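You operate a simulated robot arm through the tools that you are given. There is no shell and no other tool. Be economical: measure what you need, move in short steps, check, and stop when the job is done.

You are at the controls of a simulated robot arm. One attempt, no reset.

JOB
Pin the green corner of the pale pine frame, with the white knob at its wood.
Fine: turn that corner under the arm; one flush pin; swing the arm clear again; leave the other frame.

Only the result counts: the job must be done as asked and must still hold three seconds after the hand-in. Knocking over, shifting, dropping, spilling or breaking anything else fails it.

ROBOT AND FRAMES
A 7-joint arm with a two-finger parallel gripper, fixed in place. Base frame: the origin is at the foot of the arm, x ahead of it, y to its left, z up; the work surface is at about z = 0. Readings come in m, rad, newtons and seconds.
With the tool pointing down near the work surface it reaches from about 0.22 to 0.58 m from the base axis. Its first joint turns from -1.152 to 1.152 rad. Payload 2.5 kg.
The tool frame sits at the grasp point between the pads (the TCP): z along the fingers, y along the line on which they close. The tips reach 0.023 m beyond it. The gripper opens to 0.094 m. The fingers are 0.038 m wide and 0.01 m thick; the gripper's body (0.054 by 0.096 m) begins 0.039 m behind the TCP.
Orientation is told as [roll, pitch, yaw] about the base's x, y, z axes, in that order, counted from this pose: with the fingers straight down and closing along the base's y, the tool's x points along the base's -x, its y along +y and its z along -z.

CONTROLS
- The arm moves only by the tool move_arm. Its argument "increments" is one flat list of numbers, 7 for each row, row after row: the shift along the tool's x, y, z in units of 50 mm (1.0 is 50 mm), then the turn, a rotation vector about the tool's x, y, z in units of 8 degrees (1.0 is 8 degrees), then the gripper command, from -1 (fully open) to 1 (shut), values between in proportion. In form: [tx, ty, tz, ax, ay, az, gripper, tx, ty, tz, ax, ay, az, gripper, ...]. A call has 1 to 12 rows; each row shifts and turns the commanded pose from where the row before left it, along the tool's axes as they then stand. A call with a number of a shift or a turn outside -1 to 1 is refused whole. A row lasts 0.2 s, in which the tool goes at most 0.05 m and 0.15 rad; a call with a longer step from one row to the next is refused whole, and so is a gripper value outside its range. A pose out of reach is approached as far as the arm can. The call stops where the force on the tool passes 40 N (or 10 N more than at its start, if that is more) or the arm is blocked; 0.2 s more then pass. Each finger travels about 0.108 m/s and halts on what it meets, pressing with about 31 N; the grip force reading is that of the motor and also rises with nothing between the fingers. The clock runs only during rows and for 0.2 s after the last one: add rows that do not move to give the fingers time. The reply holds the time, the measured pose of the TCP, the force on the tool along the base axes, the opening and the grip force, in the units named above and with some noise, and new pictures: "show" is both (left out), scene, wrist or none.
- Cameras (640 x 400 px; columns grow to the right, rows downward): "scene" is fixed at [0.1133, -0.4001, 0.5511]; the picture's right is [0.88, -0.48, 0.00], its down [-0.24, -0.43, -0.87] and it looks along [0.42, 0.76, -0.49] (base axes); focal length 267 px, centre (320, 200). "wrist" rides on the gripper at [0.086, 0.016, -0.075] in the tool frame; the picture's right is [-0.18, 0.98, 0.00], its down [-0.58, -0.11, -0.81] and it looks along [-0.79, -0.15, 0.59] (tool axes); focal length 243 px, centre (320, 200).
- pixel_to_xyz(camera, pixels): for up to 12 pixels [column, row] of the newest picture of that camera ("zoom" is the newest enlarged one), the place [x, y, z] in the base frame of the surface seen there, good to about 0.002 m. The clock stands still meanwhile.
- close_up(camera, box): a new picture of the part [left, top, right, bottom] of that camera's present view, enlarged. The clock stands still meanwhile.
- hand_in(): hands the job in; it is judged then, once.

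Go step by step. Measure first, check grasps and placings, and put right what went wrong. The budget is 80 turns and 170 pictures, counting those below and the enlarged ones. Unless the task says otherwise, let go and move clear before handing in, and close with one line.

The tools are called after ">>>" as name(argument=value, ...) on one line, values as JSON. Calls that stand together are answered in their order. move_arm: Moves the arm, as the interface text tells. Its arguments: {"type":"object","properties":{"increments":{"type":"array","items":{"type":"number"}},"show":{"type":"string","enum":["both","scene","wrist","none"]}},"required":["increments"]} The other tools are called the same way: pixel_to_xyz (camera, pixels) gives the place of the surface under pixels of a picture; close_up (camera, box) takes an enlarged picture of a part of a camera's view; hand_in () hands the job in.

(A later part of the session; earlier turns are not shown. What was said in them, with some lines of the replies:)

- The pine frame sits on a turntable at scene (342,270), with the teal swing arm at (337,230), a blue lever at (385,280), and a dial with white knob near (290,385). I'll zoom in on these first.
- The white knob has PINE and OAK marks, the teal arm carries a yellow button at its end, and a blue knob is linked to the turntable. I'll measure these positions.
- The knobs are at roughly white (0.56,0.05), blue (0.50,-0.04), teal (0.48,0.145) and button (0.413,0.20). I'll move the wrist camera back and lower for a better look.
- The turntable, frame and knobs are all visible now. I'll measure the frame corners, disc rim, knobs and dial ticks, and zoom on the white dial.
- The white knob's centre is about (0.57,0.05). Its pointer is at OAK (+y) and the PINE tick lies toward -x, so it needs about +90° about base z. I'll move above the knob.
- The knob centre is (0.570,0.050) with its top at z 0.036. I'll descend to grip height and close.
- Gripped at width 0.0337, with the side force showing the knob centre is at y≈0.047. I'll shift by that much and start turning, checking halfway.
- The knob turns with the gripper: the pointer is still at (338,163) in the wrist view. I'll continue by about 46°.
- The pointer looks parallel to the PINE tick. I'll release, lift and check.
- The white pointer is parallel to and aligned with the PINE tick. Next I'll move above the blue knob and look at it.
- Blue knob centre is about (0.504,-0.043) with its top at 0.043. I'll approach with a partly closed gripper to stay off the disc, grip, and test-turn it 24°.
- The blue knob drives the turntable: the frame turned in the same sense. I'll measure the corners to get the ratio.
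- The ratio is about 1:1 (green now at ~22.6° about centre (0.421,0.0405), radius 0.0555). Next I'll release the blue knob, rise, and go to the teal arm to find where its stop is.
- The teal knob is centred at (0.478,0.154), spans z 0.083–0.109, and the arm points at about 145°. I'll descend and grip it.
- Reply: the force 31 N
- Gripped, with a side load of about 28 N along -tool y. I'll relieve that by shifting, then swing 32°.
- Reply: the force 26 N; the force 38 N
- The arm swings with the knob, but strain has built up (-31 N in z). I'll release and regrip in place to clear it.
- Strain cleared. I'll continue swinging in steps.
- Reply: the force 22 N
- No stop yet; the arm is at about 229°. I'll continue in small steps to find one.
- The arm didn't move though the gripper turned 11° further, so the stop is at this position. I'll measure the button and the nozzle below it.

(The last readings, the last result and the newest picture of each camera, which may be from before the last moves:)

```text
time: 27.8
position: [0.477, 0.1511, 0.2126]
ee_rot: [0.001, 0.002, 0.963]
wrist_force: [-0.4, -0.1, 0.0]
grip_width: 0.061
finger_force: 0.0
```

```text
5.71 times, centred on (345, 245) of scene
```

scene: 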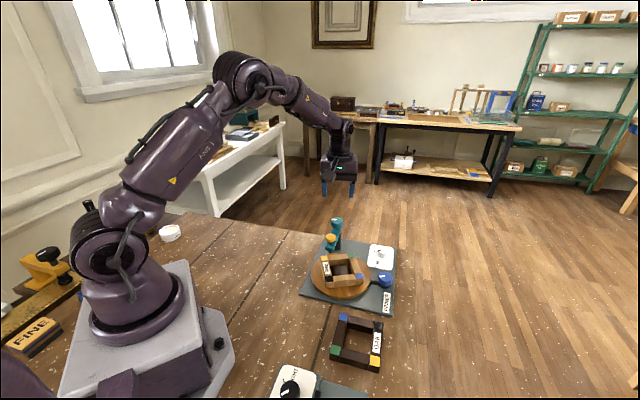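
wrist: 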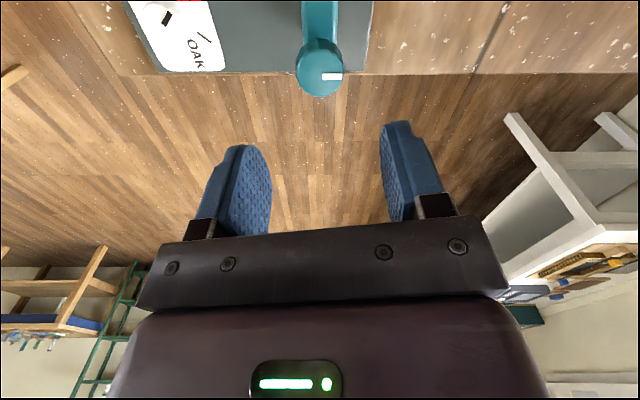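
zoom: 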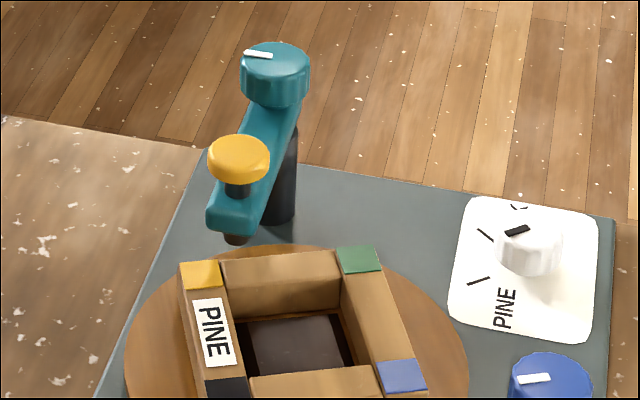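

The nozzle sits at about (0.42,0.095), which is 90° about the disc centre. Green is at ~22.6°, so it needs about +67° more. I'll go back to the blue knob, starting from a lower yaw.

>>> move_arm(increments=[0, 0, 0, 0, 0, 1, -0.1, 0, 0, 0, 0, 0, 1, -0.1, 0, 0, 0, 0, 0, 1, -0.1, 0, 0, 0, 0, 0, 1, -0.1, 0, 0, 0, 0, 0, 1, -0.1, 0, 0, 0, 0, 0, 1, -0.1, 0, 0, 0, 0, 0, 1, -0.1, 0, 0, 0, 0, 0, 1, -0.1, 0, 0, 0, 0, 0, 1, -0.1, 0, 0, 0, 0, 0, 0.75, -0.1], show="none")

>>> move_arm(increments=[-0.408, -0.678, 0, 0, 0, 0, -0.1, -0.408, -0.678, 0, 0, 0, 0, -0.1, -0.408, -0.678, 0, 0, 0, 0, -0.1, -0.408, -0.678, 0, 0, 0, 0, -0.1, -0.408, -0.678, 0, 0, 0, 0, -0.1, 0, 0, 0, 0, 0, 0, -0.1], show="wrist")

```text
time: 30.0
position: [0.4759, 0.1512, 0.2114]
ee_rot: [0.001, -0.002, -0.4]
wrist_force: [0.0, 0.5, -0.2]
grip_width: 0.0518
finger_force: 0.0
```

```text
time: 31.4
position: [0.5043, -0.0454, 0.2125]
ee_rot: [0.0, -0.002, -0.398]
wrist_force: [0.4, 0.0, 0.5]
grip_width: 0.0518
finger_force: 0.1
```

wrist: 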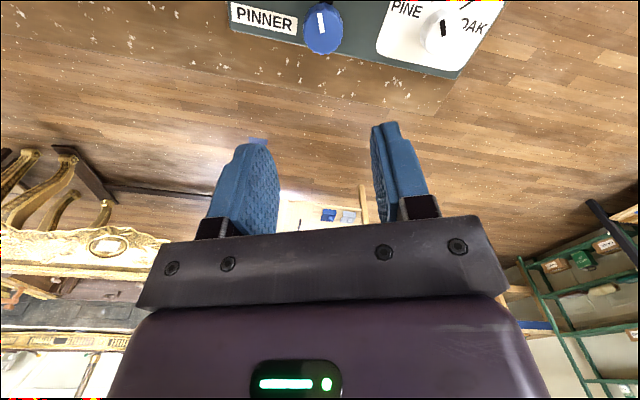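

Positioned over the blue knob at (0.504,-0.045). I'll descend 0.162 m and grip.

>>> move_arm(increments=[0, 0, 0.8, 0, 0, 0, -0.1, 0, 0, 0.8, 0, 0, 0, -0.1, 0, 0, 0.8, 0, 0, 0, -0.1, 0, 0, 0.5, 0, 0, 0, -0.1, 0, 0, 0.32, 0, 0, 0, -0.1, 0, 0, 0, 0, 0, 0, 1, 0, 0, 0, 0, 0, 0, 1], show="wrist")

```text
time: 33.0
position: [0.5046, -0.043, 0.0521]
ee_rot: [0.001, -0.002, -0.397]
wrist_force: [3.6, 10.0, -1.9]
grip_width: 0.0356
finger_force: 44.9
```

wrist: 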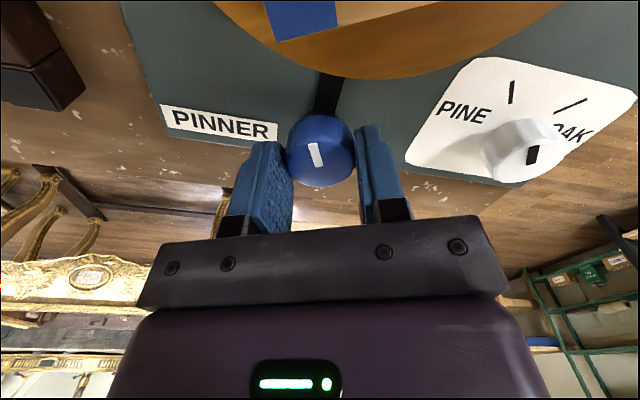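

Gripped cleanly. I'll turn about 60° and then measure.

>>> move_arm(increments=[0, 0.04, 0, 0, 0, 0, 1, 0, 0, 0, 0, 0, -1, 1, 0, 0, 0, 0, 0, -1, 1, 0, 0, 0, 0, 0, -1, 1, 0, 0, 0, 0, 0, -1, 1, 0, 0, 0, 0, 0, -1, 1, 0, 0, 0, 0, 0, -1, 1, 0, 0, 0, 0, 0, -1, 1, 0, 0, 0, 0, 0, -0.5, 1, 0, 0, 0, 0, 0, 0, 1], show="none")

>>> close_up(camera="scene", box=[290, 200, 410, 320])

```text
time: 35.2
position: [0.505, -0.0435, 0.0516]
ee_rot: [0.0, 0.001, 0.651]
wrist_force: [0.5, 7.5, -11.8]
grip_width: 0.0356
finger_force: 45.0
```

```text
3.33 times, centred on (350, 260) of scene
```

zoom: 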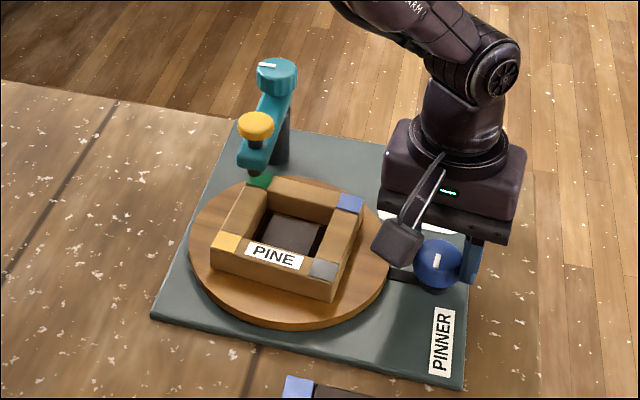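

>>> pixel_to_xyz(camera="zoom", pixels=[[349, 203], [324, 271], [227, 243], [262, 183], [252, 181], [270, 180]])

>>> close_up(camera="scene", box=[320, 225, 360, 265])

```text
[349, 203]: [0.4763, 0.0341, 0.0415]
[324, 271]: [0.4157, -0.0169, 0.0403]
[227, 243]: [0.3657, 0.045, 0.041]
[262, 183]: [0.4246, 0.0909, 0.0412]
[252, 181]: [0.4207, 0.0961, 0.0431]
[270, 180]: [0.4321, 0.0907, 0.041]
```

```text
10.00 times, centred on (340, 245) of scene
```

zoom: 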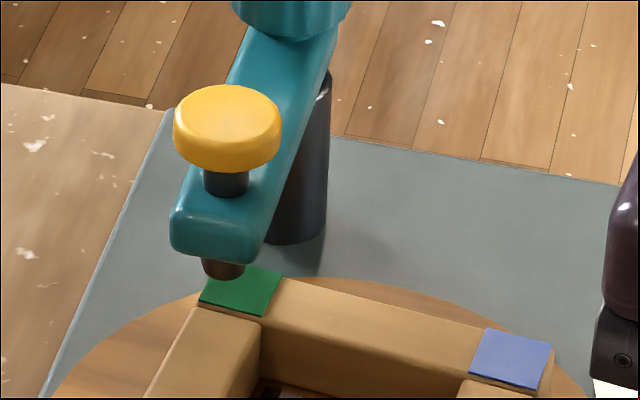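

From blue–yellow, green is at about 84.4°. I'll turn 5.6° more.

>>> move_arm(increments=[0, 0, 0, 0, 0, -0.7, 1, 0, 0, 0, 0, 0, 0, 1], show="none")

>>> close_up(camera="scene", box=[290, 200, 410, 320])

>>> pixel_to_xyz(camera="zoom", pixels=[[348, 198], [332, 268], [227, 248]])

```text
time: 35.8
position: [0.5058, -0.0423, 0.0508]
ee_rot: [0.001, 0.0, 0.749]
wrist_force: [-0.8, 5.3, -13.5]
grip_width: 0.0358
finger_force: 44.7
```

```text
3.33 times, centred on (350, 260) of scene
```

zoom: 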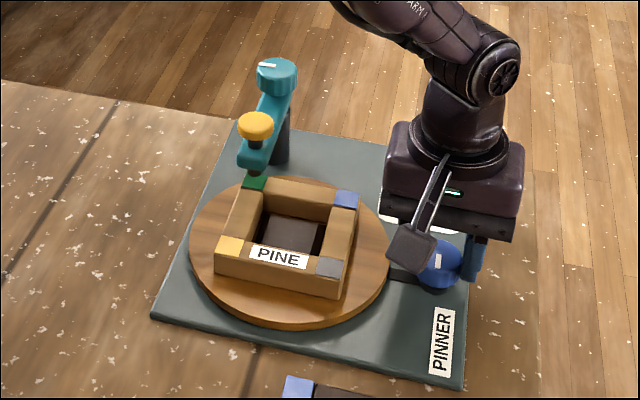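

```text
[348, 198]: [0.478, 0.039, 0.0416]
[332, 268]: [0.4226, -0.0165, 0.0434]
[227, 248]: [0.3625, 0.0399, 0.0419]
```

Green is now at 90°, under the nozzle. I'll release the blue knob and rise.

>>> move_arm(increments=[0, 0, 0, 0, 0, 0, -0.1, 0, 0, 0, 0, 0, 0, -0.1, 0, 0, -0.6, 0, 0, 0, -0.1, 0, 0, -0.8, 0, 0, 0, -0.1, 0, 0, -0.8, 0, 0, 0, -0.1, 0, 0, -0.8, 0, 0, 0, 1, 0, 0, 0, 0, 0, 0, 1], show="none")

>>> close_up(camera="scene", box=[290, 200, 410, 320])

>>> pixel_to_xyz(camera="zoom", pixels=[[348, 198], [331, 267], [228, 247], [256, 183], [255, 120], [240, 118], [271, 118], [255, 113], [255, 127], [347, 192]])

>>> close_up(camera="scene", box=[320, 225, 360, 265])

```text
time: 37.4
position: [0.5046, -0.0427, 0.2026]
ee_rot: [0.001, 0.001, 0.746]
wrist_force: [-0.1, 0.8, 1.1]
grip_width: 0.0
finger_force: 31.5
```

```text
3.33 times, centred on (350, 260) of scene
```

zoom: 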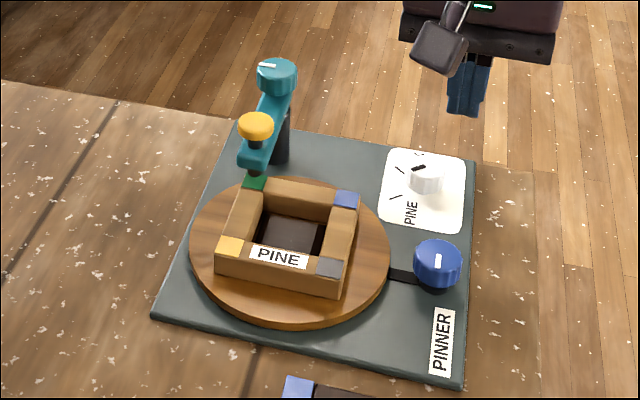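

```text
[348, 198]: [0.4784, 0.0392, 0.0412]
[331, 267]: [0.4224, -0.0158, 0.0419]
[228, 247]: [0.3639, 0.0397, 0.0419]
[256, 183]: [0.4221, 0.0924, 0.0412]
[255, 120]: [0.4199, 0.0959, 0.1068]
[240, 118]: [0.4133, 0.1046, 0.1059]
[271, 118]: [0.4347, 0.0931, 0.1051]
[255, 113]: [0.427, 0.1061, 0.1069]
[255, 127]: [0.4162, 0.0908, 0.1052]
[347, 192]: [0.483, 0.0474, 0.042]
```

```text
10.00 times, centred on (340, 245) of scene
```

zoom: 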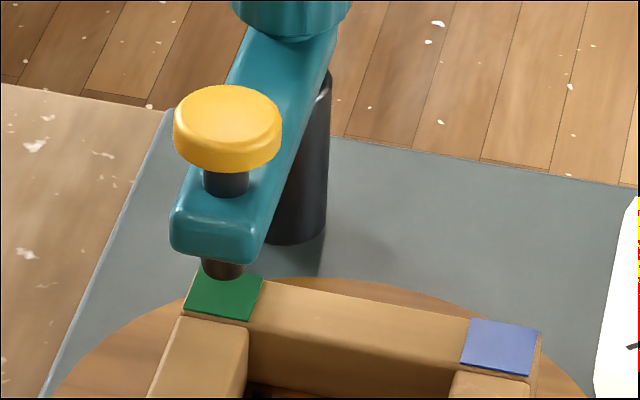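

The frame is square with green centred below the nozzle. I'll move the closed fingers above the yellow button at (0.422,0.0975).

>>> move_arm(increments=[-0.173, 0.795, 0, 0, 0, 0, 1, -0.173, 0.795, 0, 0, 0, 0, 1, -0.173, 0.795, 0, 0, 0, 0, 1, -0.173, 0.795, 0, 0, 0, 0, 1, 0, 0, 0.6, 0, 0, 0, 1, 0, 0, 0.4, 0, 0, 0, 1, 0, 0, 0, 0, 0, 0, 1], show="wrist")

>>> close_up(camera="scene", box=[310, 200, 370, 260])

```text
time: 39.0
position: [0.423, 0.0953, 0.1512]
ee_rot: [-0.003, -0.002, 0.748]
wrist_force: [-0.3, -0.1, -0.3]
grip_width: 0.0
finger_force: 30.8
```

wrist: 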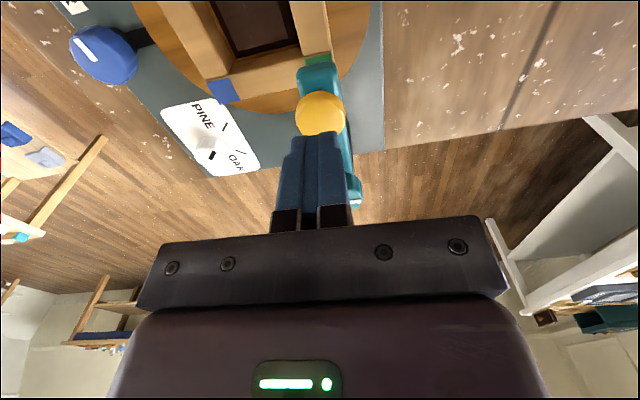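

```text
6.67 times, centred on (340, 230) of scene
```

zoom: 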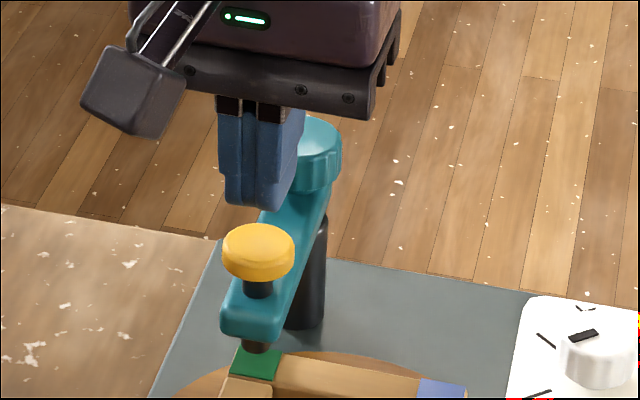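

The closed fingertips are directly above the button. I'll press down slowly; the force stop will guard it.

>>> move_arm(increments=[0, 0, 0.3, 0, 0, 0, 1, 0, 0, 0.1, 0, 0, 0, 1, 0, 0, 0.08, 0, 0, 0, 1, 0, 0, 0.08, 0, 0, 0, 1, 0, 0, 0.08, 0, 0, 0, 1], show="scene")

>>> close_up(camera="scene", box=[310, 210, 370, 270])

```text
time: 40.2
position: [0.4228, 0.0963, 0.1202]
ee_rot: [-0.002, -0.001, 0.748]
wrist_force: [-1.1, -0.6, 6.0]
grip_width: 0.0001
finger_force: 30.5
```

scene: 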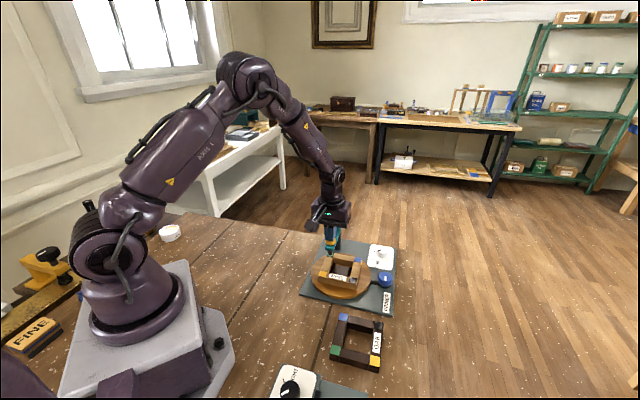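

```text
6.67 times, centred on (340, 240) of scene
```

zoom: 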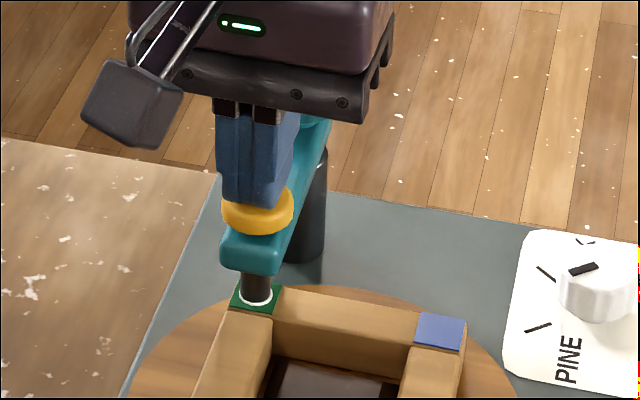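

The button is down and the nozzle has reached the frame, with 6 N spring force. I'll press on to the end of travel.

>>> move_arm(increments=[0, 0, 0.04, 0, 0, 0, 1, 0, 0, 0.04, 0, 0, 0, 1, 0, 0, 0, 0, 0, 0, 1], show="none")

>>> close_up(camera="scene", box=[320, 225, 360, 265])

```text
time: 40.7
position: [0.421, 0.0964, 0.1199]
ee_rot: [-0.003, 0.002, 0.749]
wrist_force: [-3.8, -0.1, 10.2]
grip_width: 0.0001
finger_force: 30.9
stopped in row 2: the force on the tool passed its limit (the readings are from after the stop); the commanded pose is now the measured one
```

```text
10.00 times, centred on (340, 245) of scene
```

zoom: 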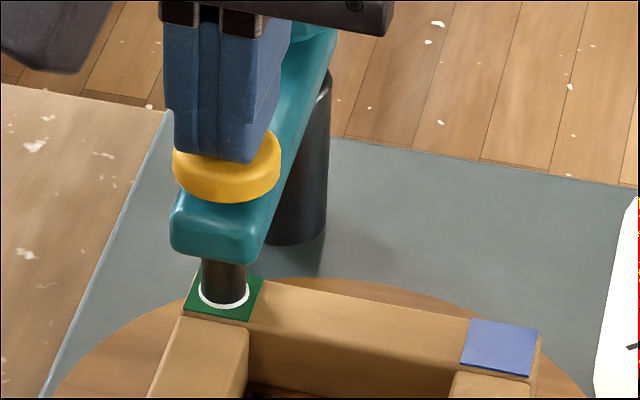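

The end stop was reached above 40 N and a white ring shows on the green corner. I'll lift off and look.

>>> move_arm(increments=[0, 0, -0.3, 0, 0, 0, 1, 0, 0, -0.8, 0, 0, 0, 1, 0, 0, -0.8, 0, 0, 0, 1, 0, 0, 0, 0, 0, 0, 1], show="none")

>>> close_up(camera="scene", box=[320, 225, 360, 265])

```text
time: 41.7
position: [0.4223, 0.0963, 0.2146]
ee_rot: [-0.002, 0.002, 0.75]
wrist_force: [-0.1, 0.1, -0.1]
grip_width: 0.0
finger_force: 31.3
```

```text
10.00 times, centred on (340, 245) of scene
```

zoom: 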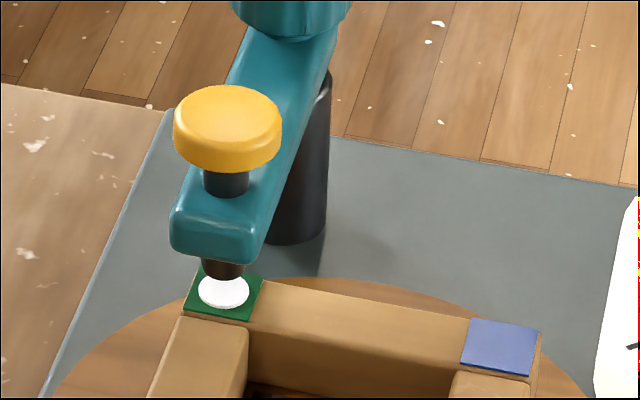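

The pin is in as a white disc on the green corner. Now I'll grip the teal knob to swing the arm back.

>>> move_arm(increments=[-0.775, 0.03, 0, 0, 0, 0, -0.3, -0.775, 0.03, 0, 0, 0, 0, -0.3, 0, 0, 0.6, 0, 0, 0, -0.3, 0, 0, 0.6, 0, 0, 0, -0.3, 0, 0, 0.5, 0, 0, 0, -0.3, 0, 0, 0.34, 0, 0, 0, -0.3, 0, 0, 0, 0, 0, 0, 1, 0, 0, 0, 0, 0, 0, 1], show="scene")

```text
time: 43.5
position: [0.4771, 0.1507, 0.1121]
ee_rot: [-0.002, 0.002, 0.748]
wrist_force: [-1.6, 0.9, 0.2]
grip_width: 0.0358
finger_force: 44.5
```

scene: 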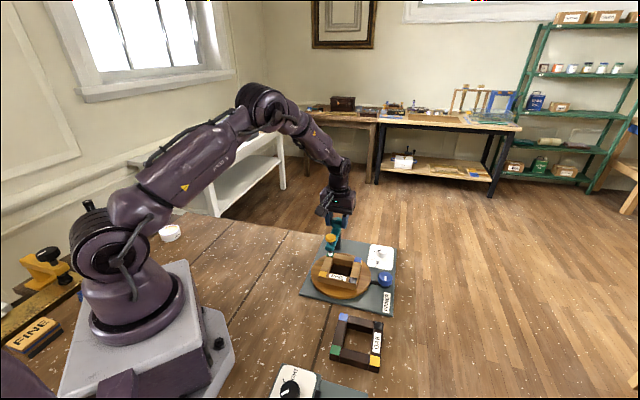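

Gripped with almost no side load. I'll swing back.

>>> move_arm(increments=[0, 0, 0, 0, 0, 1, 1, 0, 0, 0, 0, 0, 1, 1, 0, 0, 0, 0, 0, 1, 1, 0, 0, 0, 0, 0, 1, 1, 0, 0, 0, 0, 0, 1, 1, 0, 0, 0, 0, 0, 0, 1], show="none")

>>> move_arm(increments=[0, 0, 0, 0, 0, 1, 1, 0, 0, 0, 0, 0, 1, 1, 0, 0, 0, 0, 0, 1, 1, 0, 0, 0, 0, 0, 1, 1, 0, 0, 0, 0, 0, 1, 1, 0, 0, 0, 0, 0, 0, 1], show="none")

>>> close_up(camera="scene", box=[290, 200, 410, 320])

```text
time: 44.9
position: [0.4759, 0.152, 0.1119]
ee_rot: [-0.001, 0.002, 0.05]
wrist_force: [-4.7, 1.0, -3.8]
grip_width: 0.0356
finger_force: 44.8
```

```text
time: 46.3
position: [0.4763, 0.152, 0.1122]
ee_rot: [0.001, 0.0, -0.65]
wrist_force: [-7.0, 7.8, -12.5]
grip_width: 0.0359
finger_force: 45.0
```

```text
3.33 times, centred on (350, 260) of scene
```

zoom: 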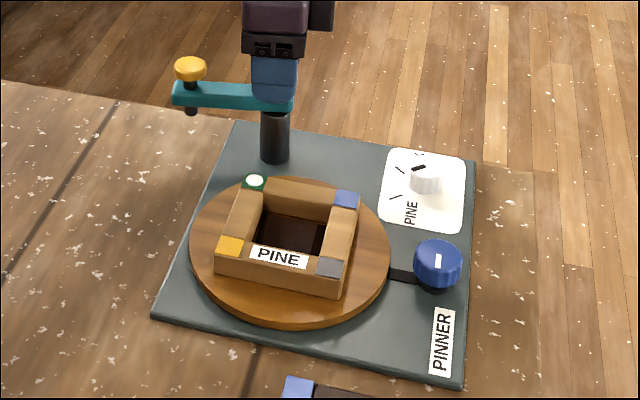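

The arm is almost back at its start. I'll turn about 3° more, then release and rise.

>>> move_arm(increments=[0, 0, 0, 0, 0, 0.4, 1, 0, 0, 0, 0, 0, 0, 1], show="none")

>>> move_arm(increments=[0, 0, 0, 0, 0, 0, -0.3, 0, 0, 0, 0, 0, 0, -0.3, 0, 0, -0.6, 0, 0, 0, -0.3, 0, 0, -0.8, 0, 0, 0, -0.3, 0, 0, -0.8, 0, 0, 0, -0.3, 0, 0, -0.8, 0, 0, 0, -0.3, 0, 0, 0, 0, 0, 0, -0.3])

>>> close_up(camera="scene", box=[290, 200, 410, 320])

>>> close_up(camera="scene", box=[320, 235, 360, 275])

>>> close_up(camera="wrist", box=[180, 0, 400, 130])

```text
time: 46.9
position: [0.4775, 0.1526, 0.1114]
ee_rot: [0.0, -0.001, -0.704]
wrist_force: [-5.5, 7.5, -16.7]
grip_width: 0.0358
finger_force: 45.1
```

```text
time: 48.5
position: [0.4776, 0.1507, 0.2635]
ee_rot: [-0.003, -0.001, -0.703]
wrist_force: [-0.1, -0.2, 0.4]
grip_width: 0.061
finger_force: 0.1
```

scene: 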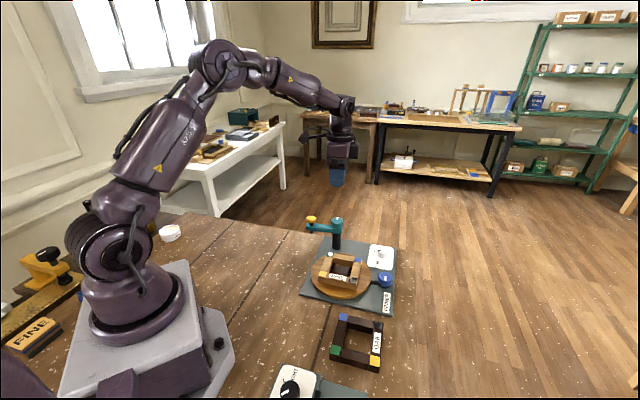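
wrist: 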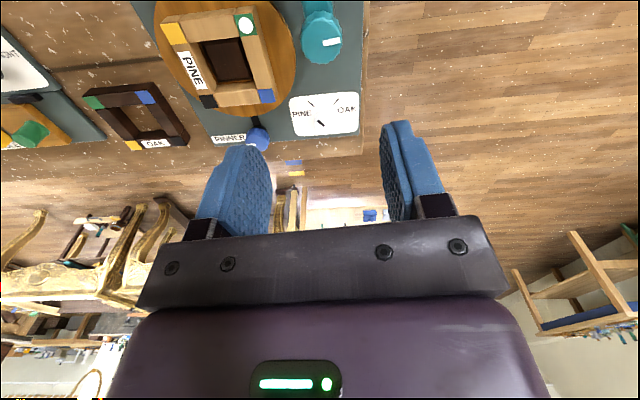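

```text
3.33 times, centred on (350, 260) of scene
```

zoom: 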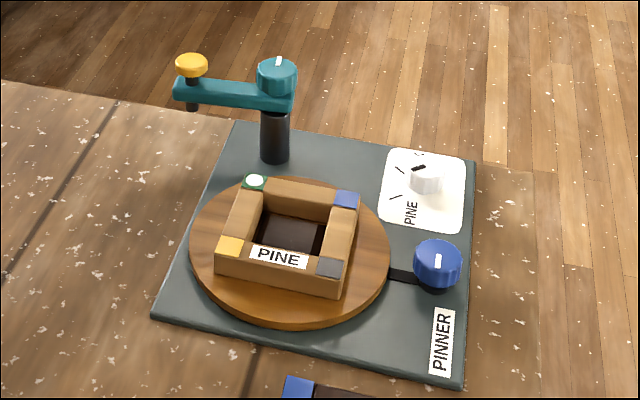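

```text
10.00 times, centred on (340, 255) of scene
```

zoom: 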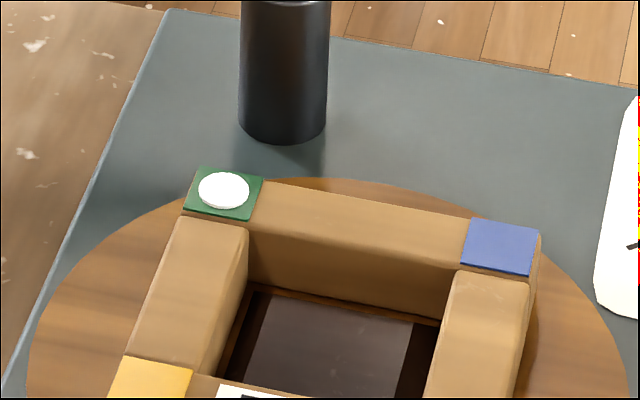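

```text
2.91 times, centred on (290, 65) of wrist
```

zoom: 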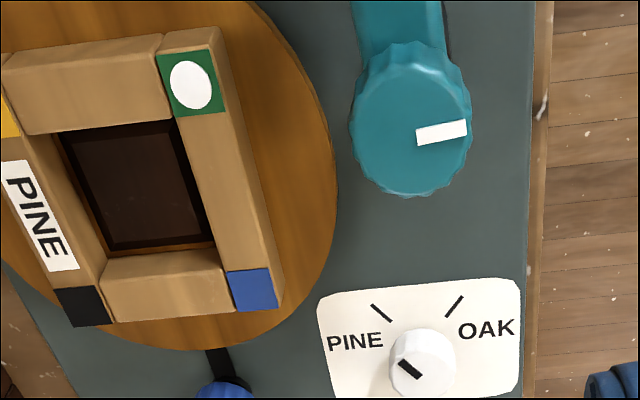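

One flush white pin sits centred in the green corner, the teal arm is back at its start, the white knob points at PINE, and the oak frame is untouched. The gripper is clear, so I'm handing in.

>>> hand_in()

```text
The job is handed in.
```

The pine frame's green corner has one flush pin, with the white knob at PINE, the arm swung clear and the oak frame left alone; the job is handed in, with no verdict shown yet.
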